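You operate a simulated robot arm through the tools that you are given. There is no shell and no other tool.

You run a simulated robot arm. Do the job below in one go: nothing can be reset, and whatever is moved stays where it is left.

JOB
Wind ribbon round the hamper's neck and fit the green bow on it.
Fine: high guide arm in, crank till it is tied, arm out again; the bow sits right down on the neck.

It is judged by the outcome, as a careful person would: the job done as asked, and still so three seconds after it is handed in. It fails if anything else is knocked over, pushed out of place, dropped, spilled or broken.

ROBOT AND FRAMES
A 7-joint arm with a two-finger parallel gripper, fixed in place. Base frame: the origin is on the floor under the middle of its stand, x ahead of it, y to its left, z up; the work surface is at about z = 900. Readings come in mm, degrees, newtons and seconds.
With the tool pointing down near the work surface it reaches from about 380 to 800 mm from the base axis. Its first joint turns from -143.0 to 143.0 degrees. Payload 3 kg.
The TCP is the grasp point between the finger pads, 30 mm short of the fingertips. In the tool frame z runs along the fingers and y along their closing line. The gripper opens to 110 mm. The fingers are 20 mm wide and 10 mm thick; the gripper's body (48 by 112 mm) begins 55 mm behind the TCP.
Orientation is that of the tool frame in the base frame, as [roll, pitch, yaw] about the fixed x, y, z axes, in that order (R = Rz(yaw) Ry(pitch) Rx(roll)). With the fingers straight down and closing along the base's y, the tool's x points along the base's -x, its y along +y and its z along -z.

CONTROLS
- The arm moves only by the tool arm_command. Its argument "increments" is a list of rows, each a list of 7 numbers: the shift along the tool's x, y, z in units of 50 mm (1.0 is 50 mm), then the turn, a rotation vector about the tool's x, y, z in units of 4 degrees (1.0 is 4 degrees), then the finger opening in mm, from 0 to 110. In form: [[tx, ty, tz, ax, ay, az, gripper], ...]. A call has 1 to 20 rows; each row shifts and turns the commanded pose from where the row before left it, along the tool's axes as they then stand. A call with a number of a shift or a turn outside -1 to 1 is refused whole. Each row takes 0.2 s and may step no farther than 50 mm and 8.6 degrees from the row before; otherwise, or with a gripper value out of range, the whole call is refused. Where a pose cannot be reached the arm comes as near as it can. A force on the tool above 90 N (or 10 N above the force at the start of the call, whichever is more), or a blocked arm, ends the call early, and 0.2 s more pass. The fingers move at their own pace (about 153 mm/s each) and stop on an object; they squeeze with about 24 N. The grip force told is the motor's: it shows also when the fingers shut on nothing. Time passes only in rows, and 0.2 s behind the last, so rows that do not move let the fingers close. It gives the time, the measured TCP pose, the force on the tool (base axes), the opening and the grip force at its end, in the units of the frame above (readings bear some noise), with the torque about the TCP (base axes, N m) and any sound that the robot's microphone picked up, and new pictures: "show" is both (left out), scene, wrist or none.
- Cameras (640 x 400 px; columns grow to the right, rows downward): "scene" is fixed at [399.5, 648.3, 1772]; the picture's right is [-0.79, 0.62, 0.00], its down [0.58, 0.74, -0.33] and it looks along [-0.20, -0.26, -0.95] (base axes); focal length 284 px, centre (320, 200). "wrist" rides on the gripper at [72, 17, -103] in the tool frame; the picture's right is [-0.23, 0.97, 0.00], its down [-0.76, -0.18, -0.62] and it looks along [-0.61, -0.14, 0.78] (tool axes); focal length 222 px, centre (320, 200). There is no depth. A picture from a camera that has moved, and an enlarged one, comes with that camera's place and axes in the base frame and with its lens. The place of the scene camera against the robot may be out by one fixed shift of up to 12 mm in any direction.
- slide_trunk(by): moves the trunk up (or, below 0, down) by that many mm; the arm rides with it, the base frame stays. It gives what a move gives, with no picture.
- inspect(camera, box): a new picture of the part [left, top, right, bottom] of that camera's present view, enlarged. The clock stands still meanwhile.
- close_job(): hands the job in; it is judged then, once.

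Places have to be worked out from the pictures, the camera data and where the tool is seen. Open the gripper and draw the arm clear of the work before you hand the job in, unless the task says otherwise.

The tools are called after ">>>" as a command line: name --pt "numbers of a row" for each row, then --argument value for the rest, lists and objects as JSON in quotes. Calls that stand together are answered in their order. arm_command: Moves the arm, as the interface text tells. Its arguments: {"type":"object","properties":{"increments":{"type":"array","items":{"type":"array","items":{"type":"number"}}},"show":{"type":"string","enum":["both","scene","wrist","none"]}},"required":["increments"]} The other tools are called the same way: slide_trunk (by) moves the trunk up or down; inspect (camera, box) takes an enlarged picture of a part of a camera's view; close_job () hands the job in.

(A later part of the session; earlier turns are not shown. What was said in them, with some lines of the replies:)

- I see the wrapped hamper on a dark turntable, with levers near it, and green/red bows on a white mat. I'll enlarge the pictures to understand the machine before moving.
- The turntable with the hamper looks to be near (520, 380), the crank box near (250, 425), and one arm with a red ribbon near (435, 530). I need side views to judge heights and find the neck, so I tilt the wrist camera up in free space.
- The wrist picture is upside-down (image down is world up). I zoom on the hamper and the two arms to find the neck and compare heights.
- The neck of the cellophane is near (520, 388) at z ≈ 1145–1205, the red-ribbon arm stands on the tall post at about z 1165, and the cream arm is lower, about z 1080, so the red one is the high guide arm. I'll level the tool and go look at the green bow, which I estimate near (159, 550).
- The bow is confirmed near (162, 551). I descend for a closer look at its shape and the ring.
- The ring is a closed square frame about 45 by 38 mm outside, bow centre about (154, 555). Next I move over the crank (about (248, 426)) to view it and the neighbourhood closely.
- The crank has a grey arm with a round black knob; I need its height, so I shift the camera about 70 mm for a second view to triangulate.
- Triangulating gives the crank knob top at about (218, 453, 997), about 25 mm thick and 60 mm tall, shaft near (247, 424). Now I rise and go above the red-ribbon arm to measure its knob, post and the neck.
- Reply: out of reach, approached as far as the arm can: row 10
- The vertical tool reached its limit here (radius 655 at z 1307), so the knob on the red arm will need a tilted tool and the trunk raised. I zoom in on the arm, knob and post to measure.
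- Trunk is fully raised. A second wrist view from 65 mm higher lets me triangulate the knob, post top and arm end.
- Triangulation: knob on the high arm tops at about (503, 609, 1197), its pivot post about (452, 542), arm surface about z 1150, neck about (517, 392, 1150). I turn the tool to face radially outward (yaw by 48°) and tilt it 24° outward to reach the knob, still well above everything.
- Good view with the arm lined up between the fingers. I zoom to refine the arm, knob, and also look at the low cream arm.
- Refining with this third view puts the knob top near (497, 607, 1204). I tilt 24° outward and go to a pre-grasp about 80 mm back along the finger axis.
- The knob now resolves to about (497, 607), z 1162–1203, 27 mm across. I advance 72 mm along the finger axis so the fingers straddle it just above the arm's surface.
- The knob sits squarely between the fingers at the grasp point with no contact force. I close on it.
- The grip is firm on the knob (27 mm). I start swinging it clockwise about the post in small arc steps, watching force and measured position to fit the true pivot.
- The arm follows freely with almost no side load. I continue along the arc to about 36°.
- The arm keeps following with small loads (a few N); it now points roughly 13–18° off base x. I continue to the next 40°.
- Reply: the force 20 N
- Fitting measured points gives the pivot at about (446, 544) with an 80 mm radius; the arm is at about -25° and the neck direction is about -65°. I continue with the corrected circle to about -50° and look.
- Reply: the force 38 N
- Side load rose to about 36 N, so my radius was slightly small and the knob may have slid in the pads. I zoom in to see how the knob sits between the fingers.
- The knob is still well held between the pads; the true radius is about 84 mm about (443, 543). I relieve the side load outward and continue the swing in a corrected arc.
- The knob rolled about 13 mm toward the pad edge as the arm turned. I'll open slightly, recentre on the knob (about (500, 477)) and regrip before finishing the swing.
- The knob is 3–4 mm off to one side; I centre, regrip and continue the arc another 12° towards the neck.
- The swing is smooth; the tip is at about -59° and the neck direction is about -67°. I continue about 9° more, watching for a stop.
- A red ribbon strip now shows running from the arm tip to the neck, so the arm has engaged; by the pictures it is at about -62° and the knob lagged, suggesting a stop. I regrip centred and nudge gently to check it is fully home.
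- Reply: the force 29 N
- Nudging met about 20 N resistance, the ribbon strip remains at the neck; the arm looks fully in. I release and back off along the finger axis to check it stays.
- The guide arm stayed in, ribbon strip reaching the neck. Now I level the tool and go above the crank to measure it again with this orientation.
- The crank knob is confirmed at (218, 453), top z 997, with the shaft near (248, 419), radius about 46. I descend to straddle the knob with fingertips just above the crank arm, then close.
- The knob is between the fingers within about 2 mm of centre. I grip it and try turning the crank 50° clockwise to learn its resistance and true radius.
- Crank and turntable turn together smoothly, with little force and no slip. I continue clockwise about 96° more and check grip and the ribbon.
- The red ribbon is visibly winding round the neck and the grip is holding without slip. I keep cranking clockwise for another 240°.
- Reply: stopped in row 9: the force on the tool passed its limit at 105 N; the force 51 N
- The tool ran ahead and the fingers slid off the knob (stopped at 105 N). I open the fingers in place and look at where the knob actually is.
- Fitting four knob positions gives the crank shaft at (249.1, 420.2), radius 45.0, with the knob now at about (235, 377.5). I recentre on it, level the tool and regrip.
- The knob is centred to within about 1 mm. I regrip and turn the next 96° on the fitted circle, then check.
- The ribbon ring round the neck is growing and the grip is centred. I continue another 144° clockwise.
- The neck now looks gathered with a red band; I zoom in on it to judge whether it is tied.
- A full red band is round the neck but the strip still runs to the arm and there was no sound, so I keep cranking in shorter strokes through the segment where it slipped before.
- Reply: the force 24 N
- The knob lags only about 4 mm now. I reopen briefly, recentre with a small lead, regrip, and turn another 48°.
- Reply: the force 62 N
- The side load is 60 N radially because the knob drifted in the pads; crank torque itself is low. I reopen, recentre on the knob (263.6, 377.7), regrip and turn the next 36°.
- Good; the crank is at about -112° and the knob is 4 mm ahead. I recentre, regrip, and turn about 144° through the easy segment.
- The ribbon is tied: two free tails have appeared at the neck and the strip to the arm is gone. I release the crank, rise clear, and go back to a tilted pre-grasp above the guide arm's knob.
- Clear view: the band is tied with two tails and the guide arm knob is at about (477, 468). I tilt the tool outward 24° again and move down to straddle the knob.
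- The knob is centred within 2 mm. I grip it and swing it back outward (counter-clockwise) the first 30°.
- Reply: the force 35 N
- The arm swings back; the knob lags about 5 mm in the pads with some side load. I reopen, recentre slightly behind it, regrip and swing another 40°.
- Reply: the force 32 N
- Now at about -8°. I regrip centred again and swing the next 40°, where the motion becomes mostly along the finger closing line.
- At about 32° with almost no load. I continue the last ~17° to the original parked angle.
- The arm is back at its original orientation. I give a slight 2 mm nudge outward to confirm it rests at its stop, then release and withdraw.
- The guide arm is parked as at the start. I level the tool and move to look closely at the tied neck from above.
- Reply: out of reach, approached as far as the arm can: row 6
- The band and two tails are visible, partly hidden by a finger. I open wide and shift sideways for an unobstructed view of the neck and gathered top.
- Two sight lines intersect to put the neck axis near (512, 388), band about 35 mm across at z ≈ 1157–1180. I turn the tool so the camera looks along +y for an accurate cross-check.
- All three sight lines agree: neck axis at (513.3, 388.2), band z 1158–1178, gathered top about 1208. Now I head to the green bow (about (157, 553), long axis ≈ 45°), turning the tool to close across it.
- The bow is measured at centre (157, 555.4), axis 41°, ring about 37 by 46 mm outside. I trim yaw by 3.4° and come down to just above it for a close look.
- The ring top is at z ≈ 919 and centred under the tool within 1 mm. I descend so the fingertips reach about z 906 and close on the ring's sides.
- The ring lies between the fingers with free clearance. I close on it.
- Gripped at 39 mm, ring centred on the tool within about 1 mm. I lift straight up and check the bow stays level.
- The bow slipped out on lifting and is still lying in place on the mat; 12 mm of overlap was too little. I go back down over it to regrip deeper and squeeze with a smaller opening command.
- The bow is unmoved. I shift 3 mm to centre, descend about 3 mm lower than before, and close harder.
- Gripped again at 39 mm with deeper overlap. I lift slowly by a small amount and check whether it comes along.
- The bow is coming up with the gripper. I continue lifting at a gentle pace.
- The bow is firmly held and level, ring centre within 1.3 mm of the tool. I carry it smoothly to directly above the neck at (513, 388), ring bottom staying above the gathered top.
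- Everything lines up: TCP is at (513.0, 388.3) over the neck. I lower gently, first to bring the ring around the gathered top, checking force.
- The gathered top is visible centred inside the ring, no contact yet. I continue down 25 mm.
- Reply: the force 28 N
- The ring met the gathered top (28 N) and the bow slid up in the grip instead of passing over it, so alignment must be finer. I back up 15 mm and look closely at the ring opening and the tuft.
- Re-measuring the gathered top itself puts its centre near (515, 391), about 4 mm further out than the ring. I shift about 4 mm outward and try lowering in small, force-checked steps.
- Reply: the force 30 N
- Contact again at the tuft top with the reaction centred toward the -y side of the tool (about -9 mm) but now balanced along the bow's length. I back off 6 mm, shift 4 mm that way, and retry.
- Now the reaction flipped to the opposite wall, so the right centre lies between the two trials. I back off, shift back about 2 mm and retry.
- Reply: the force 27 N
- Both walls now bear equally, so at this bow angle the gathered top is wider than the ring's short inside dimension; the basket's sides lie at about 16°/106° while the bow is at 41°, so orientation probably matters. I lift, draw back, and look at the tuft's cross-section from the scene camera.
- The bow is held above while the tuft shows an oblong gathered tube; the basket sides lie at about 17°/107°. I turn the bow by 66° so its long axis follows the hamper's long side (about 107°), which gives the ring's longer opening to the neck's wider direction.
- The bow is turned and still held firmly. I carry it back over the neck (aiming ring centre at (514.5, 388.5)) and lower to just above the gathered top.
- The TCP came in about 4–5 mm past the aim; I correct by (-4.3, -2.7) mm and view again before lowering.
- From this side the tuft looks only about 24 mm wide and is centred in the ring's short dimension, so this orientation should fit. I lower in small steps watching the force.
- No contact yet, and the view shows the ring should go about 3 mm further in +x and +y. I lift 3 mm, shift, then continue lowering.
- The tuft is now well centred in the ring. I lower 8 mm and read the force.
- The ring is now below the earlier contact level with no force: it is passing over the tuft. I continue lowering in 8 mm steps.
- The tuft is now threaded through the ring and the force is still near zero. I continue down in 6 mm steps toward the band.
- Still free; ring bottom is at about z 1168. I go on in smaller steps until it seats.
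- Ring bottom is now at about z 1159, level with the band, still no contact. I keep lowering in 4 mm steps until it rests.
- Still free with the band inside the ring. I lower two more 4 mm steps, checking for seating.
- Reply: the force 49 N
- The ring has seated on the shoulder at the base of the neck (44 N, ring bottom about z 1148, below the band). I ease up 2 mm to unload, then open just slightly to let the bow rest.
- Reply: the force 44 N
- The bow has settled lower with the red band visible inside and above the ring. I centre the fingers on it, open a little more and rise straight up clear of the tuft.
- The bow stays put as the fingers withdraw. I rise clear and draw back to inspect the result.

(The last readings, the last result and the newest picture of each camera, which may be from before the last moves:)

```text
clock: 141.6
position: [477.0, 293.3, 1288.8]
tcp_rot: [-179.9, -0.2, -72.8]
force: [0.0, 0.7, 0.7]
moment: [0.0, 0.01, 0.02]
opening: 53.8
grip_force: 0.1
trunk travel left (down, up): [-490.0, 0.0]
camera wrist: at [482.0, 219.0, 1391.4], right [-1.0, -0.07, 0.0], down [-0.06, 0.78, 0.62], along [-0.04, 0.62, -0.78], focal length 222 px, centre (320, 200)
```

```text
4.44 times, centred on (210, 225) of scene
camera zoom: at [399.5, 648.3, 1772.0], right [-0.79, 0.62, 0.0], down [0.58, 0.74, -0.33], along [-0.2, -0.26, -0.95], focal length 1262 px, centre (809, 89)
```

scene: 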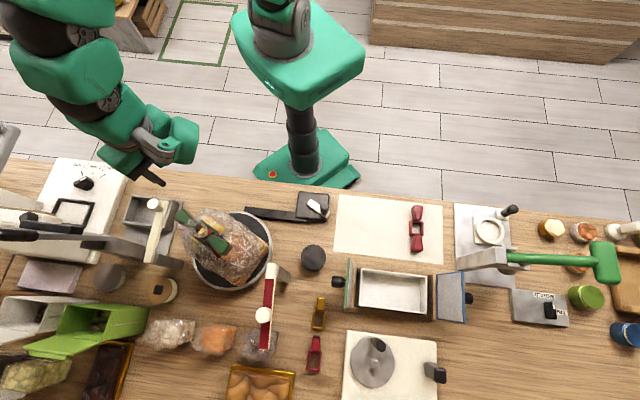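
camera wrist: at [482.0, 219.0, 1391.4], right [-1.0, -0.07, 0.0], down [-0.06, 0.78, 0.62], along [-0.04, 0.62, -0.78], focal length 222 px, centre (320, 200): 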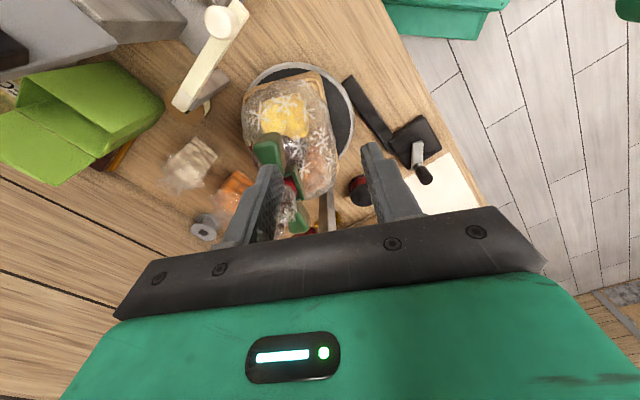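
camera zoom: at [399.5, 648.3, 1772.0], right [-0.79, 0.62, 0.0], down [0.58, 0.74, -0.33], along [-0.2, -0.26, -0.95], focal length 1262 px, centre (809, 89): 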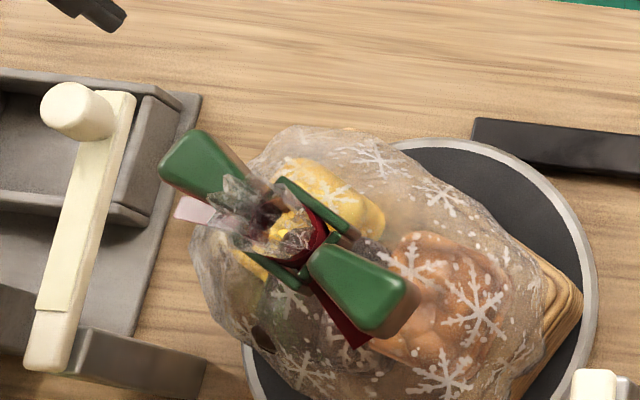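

The bow sits around the neck with the ribbon band inside its ring. I open wide and tilt the camera for a side view to confirm it is right down and level.

>>> arm_command --pt "0 -0.5 0 0 0 0 110" --pt "0.6 -0.3 0 0 0 0 110" --pt "0 0 0 0 -1 0 110" --pt "0 0 0 0 -1 0 110" --pt "0 0 0 0 -1 0 110" --pt "0 0 0 0 -1 0 110" --pt "0 0 0 0 -1 0 110" --pt "0 0 0 0 -1 0 110" --pt "0 0 0 0 0 0 110" --show "both"

>>> inspect --camera "wrist" --box '[220, 60, 400, 220]'

```text
clock: 143.6
position: [523.2, 277.3, 1287.7]
tcp_rot: [-179.9, 23.8, -72.8]
force: [0.6, 0.6, -0.8]
moment: [-0.01, -0.01, -0.01]
opening: 110.0
grip_force: 0.0
trunk travel left (down, up): [-490.0, 0.0]
camera wrist: at [538.5, 168.6, 1351.8], right [-0.99, -0.09, 0.09], down [0.04, 0.48, 0.88], along [-0.12, 0.88, -0.47], focal length 222 px, centre (320, 200)
```

scene: 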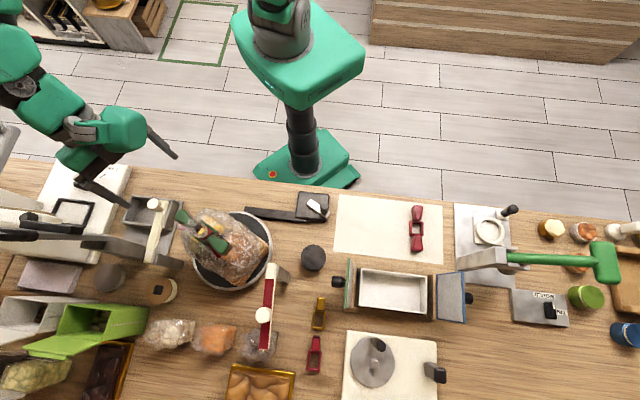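
wrist: 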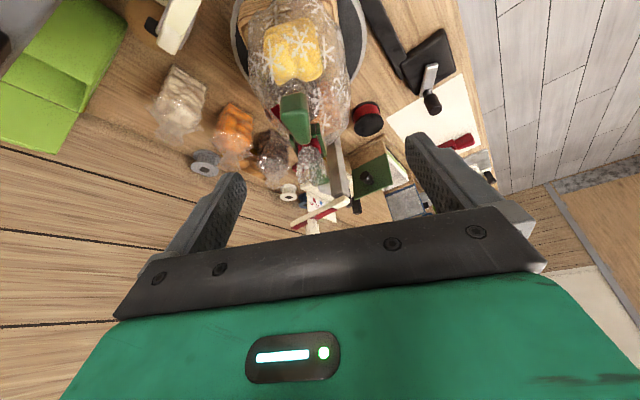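

```text
2.50 times, centred on (310, 140) of wrist
camera zoom: at [538.5, 168.6, 1351.8], right [-0.99, -0.09, 0.09], down [0.04, 0.48, 0.88], along [-0.12, 0.88, -0.47], focal length 555 px, centre (345, 350)
```

zoom: 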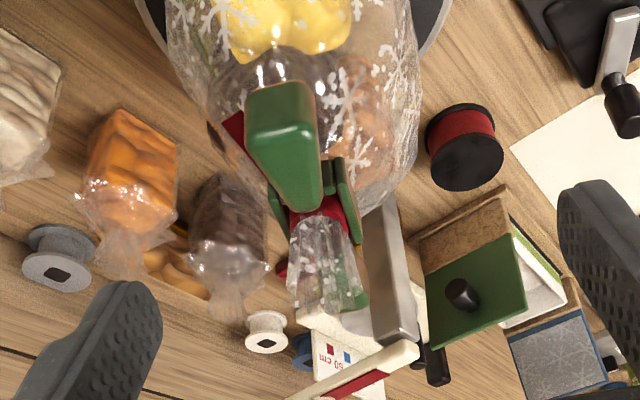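

Triangulating a ring corner gives its top at z ≈ 1160, i.e. the ring rests at the base of the neck just below/around the band. I zoom in closer to check it is level.

>>> inspect --camera "wrist" --box '[265, 85, 345, 185]'

>>> inspect --camera "scene" --box '[170, 195, 240, 260]'

```text
4.00 times, centred on (305, 135) of wrist
camera zoom: at [538.5, 168.6, 1351.8], right [-0.99, -0.09, 0.09], down [0.04, 0.48, 0.88], along [-0.12, 0.88, -0.47], focal length 888 px, centre (380, 460)
```

zoom: 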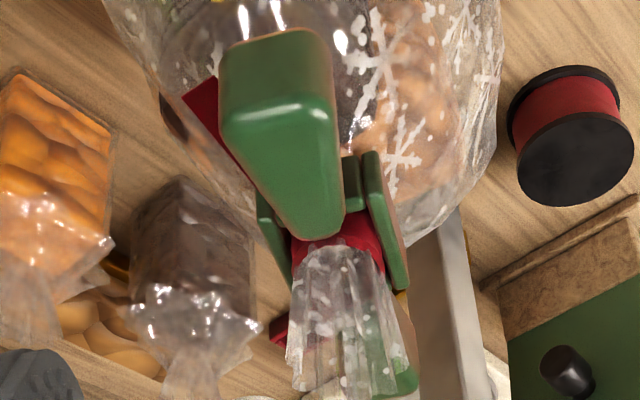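

```text
6.15 times, centred on (205, 228) of scene
camera zoom: at [399.5, 648.3, 1772.0], right [-0.79, 0.62, 0.0], down [0.58, 0.74, -0.33], along [-0.2, -0.26, -0.95], focal length 1747 px, centre (1028, 31)
```

zoom: 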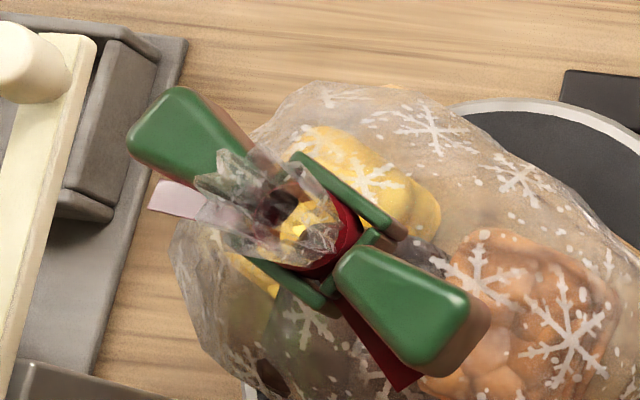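

The bow is level and seated, with lobes at the expected heights, ribbon band tied inside, the guide arm parked as originally, and nothing else displaced. I level the tool and draw the arm well clear.

>>> arm_command --pt "0 0 -0.3 0 0 0 110" --pt "0 0 0 0 1 0 110" --pt "0 0 0 0 1 0 110" --pt "0 0 0 0 1 0 110" --pt "0 0 0 0 1 0 110" --pt "0 0 0 0 1 0 110" --pt "0 0 0 0 1 0 110" --pt "-0.1 0.69 0 0 0 0 110" --pt "-0.1 0.69 0 0 0 0 110" --pt "-0.1 0.69 0 0 0 0 110" --pt "-0.1 0.69 0 0 0 0 110" --pt "-0.1 0.69 0 0 0 0 110" --pt "0 0 0 0 0 0 110" --pt "0 0 0 0 0 0 110" --show "both"

>>> inspect --camera "scene" --box '[130, 180, 330, 360]'

```text
clock: 146.6
position: [353.3, 246.4, 1302.0]
tcp_rot: [-179.9, -0.2, -72.9]
force: [-0.2, -0.8, 1.0]
moment: [0.02, 0.02, 0.01]
opening: 110.1
grip_force: 0.0
trunk travel left (down, up): [-490.0, 0.0]
camera wrist: at [358.3, 171.6, 1404.7], right [-1.0, -0.07, 0.0], down [-0.06, 0.78, 0.62], along [-0.04, 0.62, -0.78], focal length 222 px, centre (320, 200)
```

scene: 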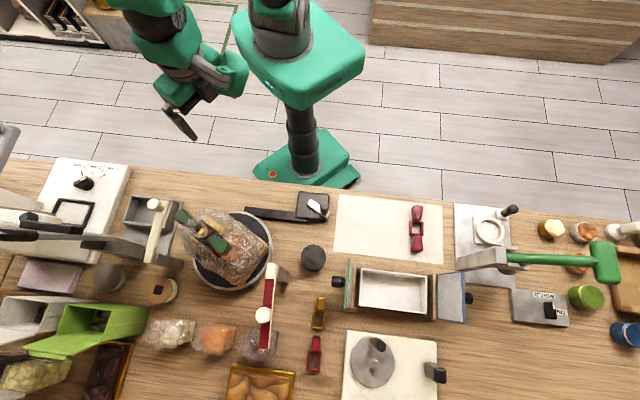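
wrist: 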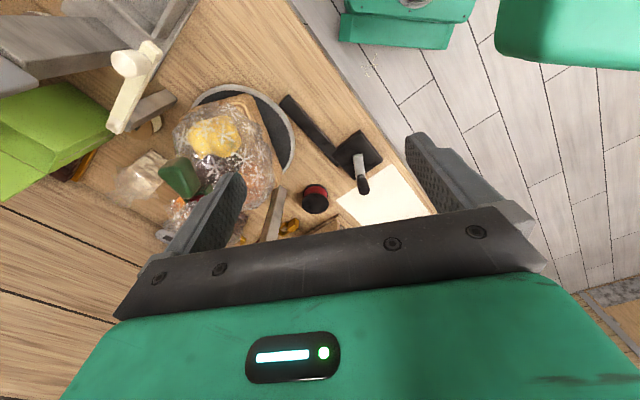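

```text
2.22 times, centred on (230, 270) of scene
camera zoom: at [399.5, 648.3, 1772.0], right [-0.79, 0.62, 0.0], down [0.58, 0.74, -0.33], along [-0.2, -0.26, -0.95], focal length 631 px, centre (520, 44)
```

zoom: 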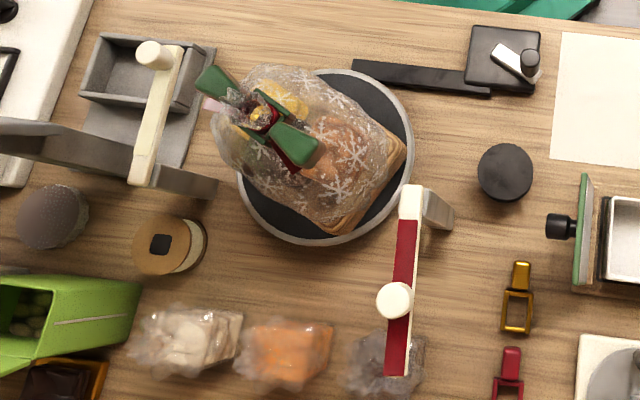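

The final pictures show the ribbon tied round the neck and the green bow seated low on it. The high guide arm is swung back out to its original place, everything else is undisturbed, the gripper is open and the arm is clear. I hand the job in.

>>> close_job

```text
The job is handed in.
```

The ribbon is tied round the hamper's neck and the green bow is fitted on it. I handed the job in with the gripper open and the arm drawn clear.

- **Guide arm:** I took the red-ribbon arm as the high one, since it stands about 80 mm taller than the cream one. I swung it in until the ribbon reached the neck, and afterwards returned it to where it had been parked.
- **Cranking:** It took about two turns, until two loose tails appeared and the ribbon let go of the arm. The fingers slipped off the crank knob once, stopping at 105 N. I regripped and carried on, and nothing was disturbed.
- **Bow:** It slid out of the grip on the first lift and stayed where it lay on the mat. It also would not pass over the gathered top until I turned it to line up with the hamper's long side. It now sits level at the base of the neck, with the top of its ring at about the bottom edge of the ribbon band.

In the last pictures nothing else on the bench had been knocked over or moved. The turntable and crank are about 30° from where they began, because I stopped a little past two full turns. I left the trunk raised 65 mm.
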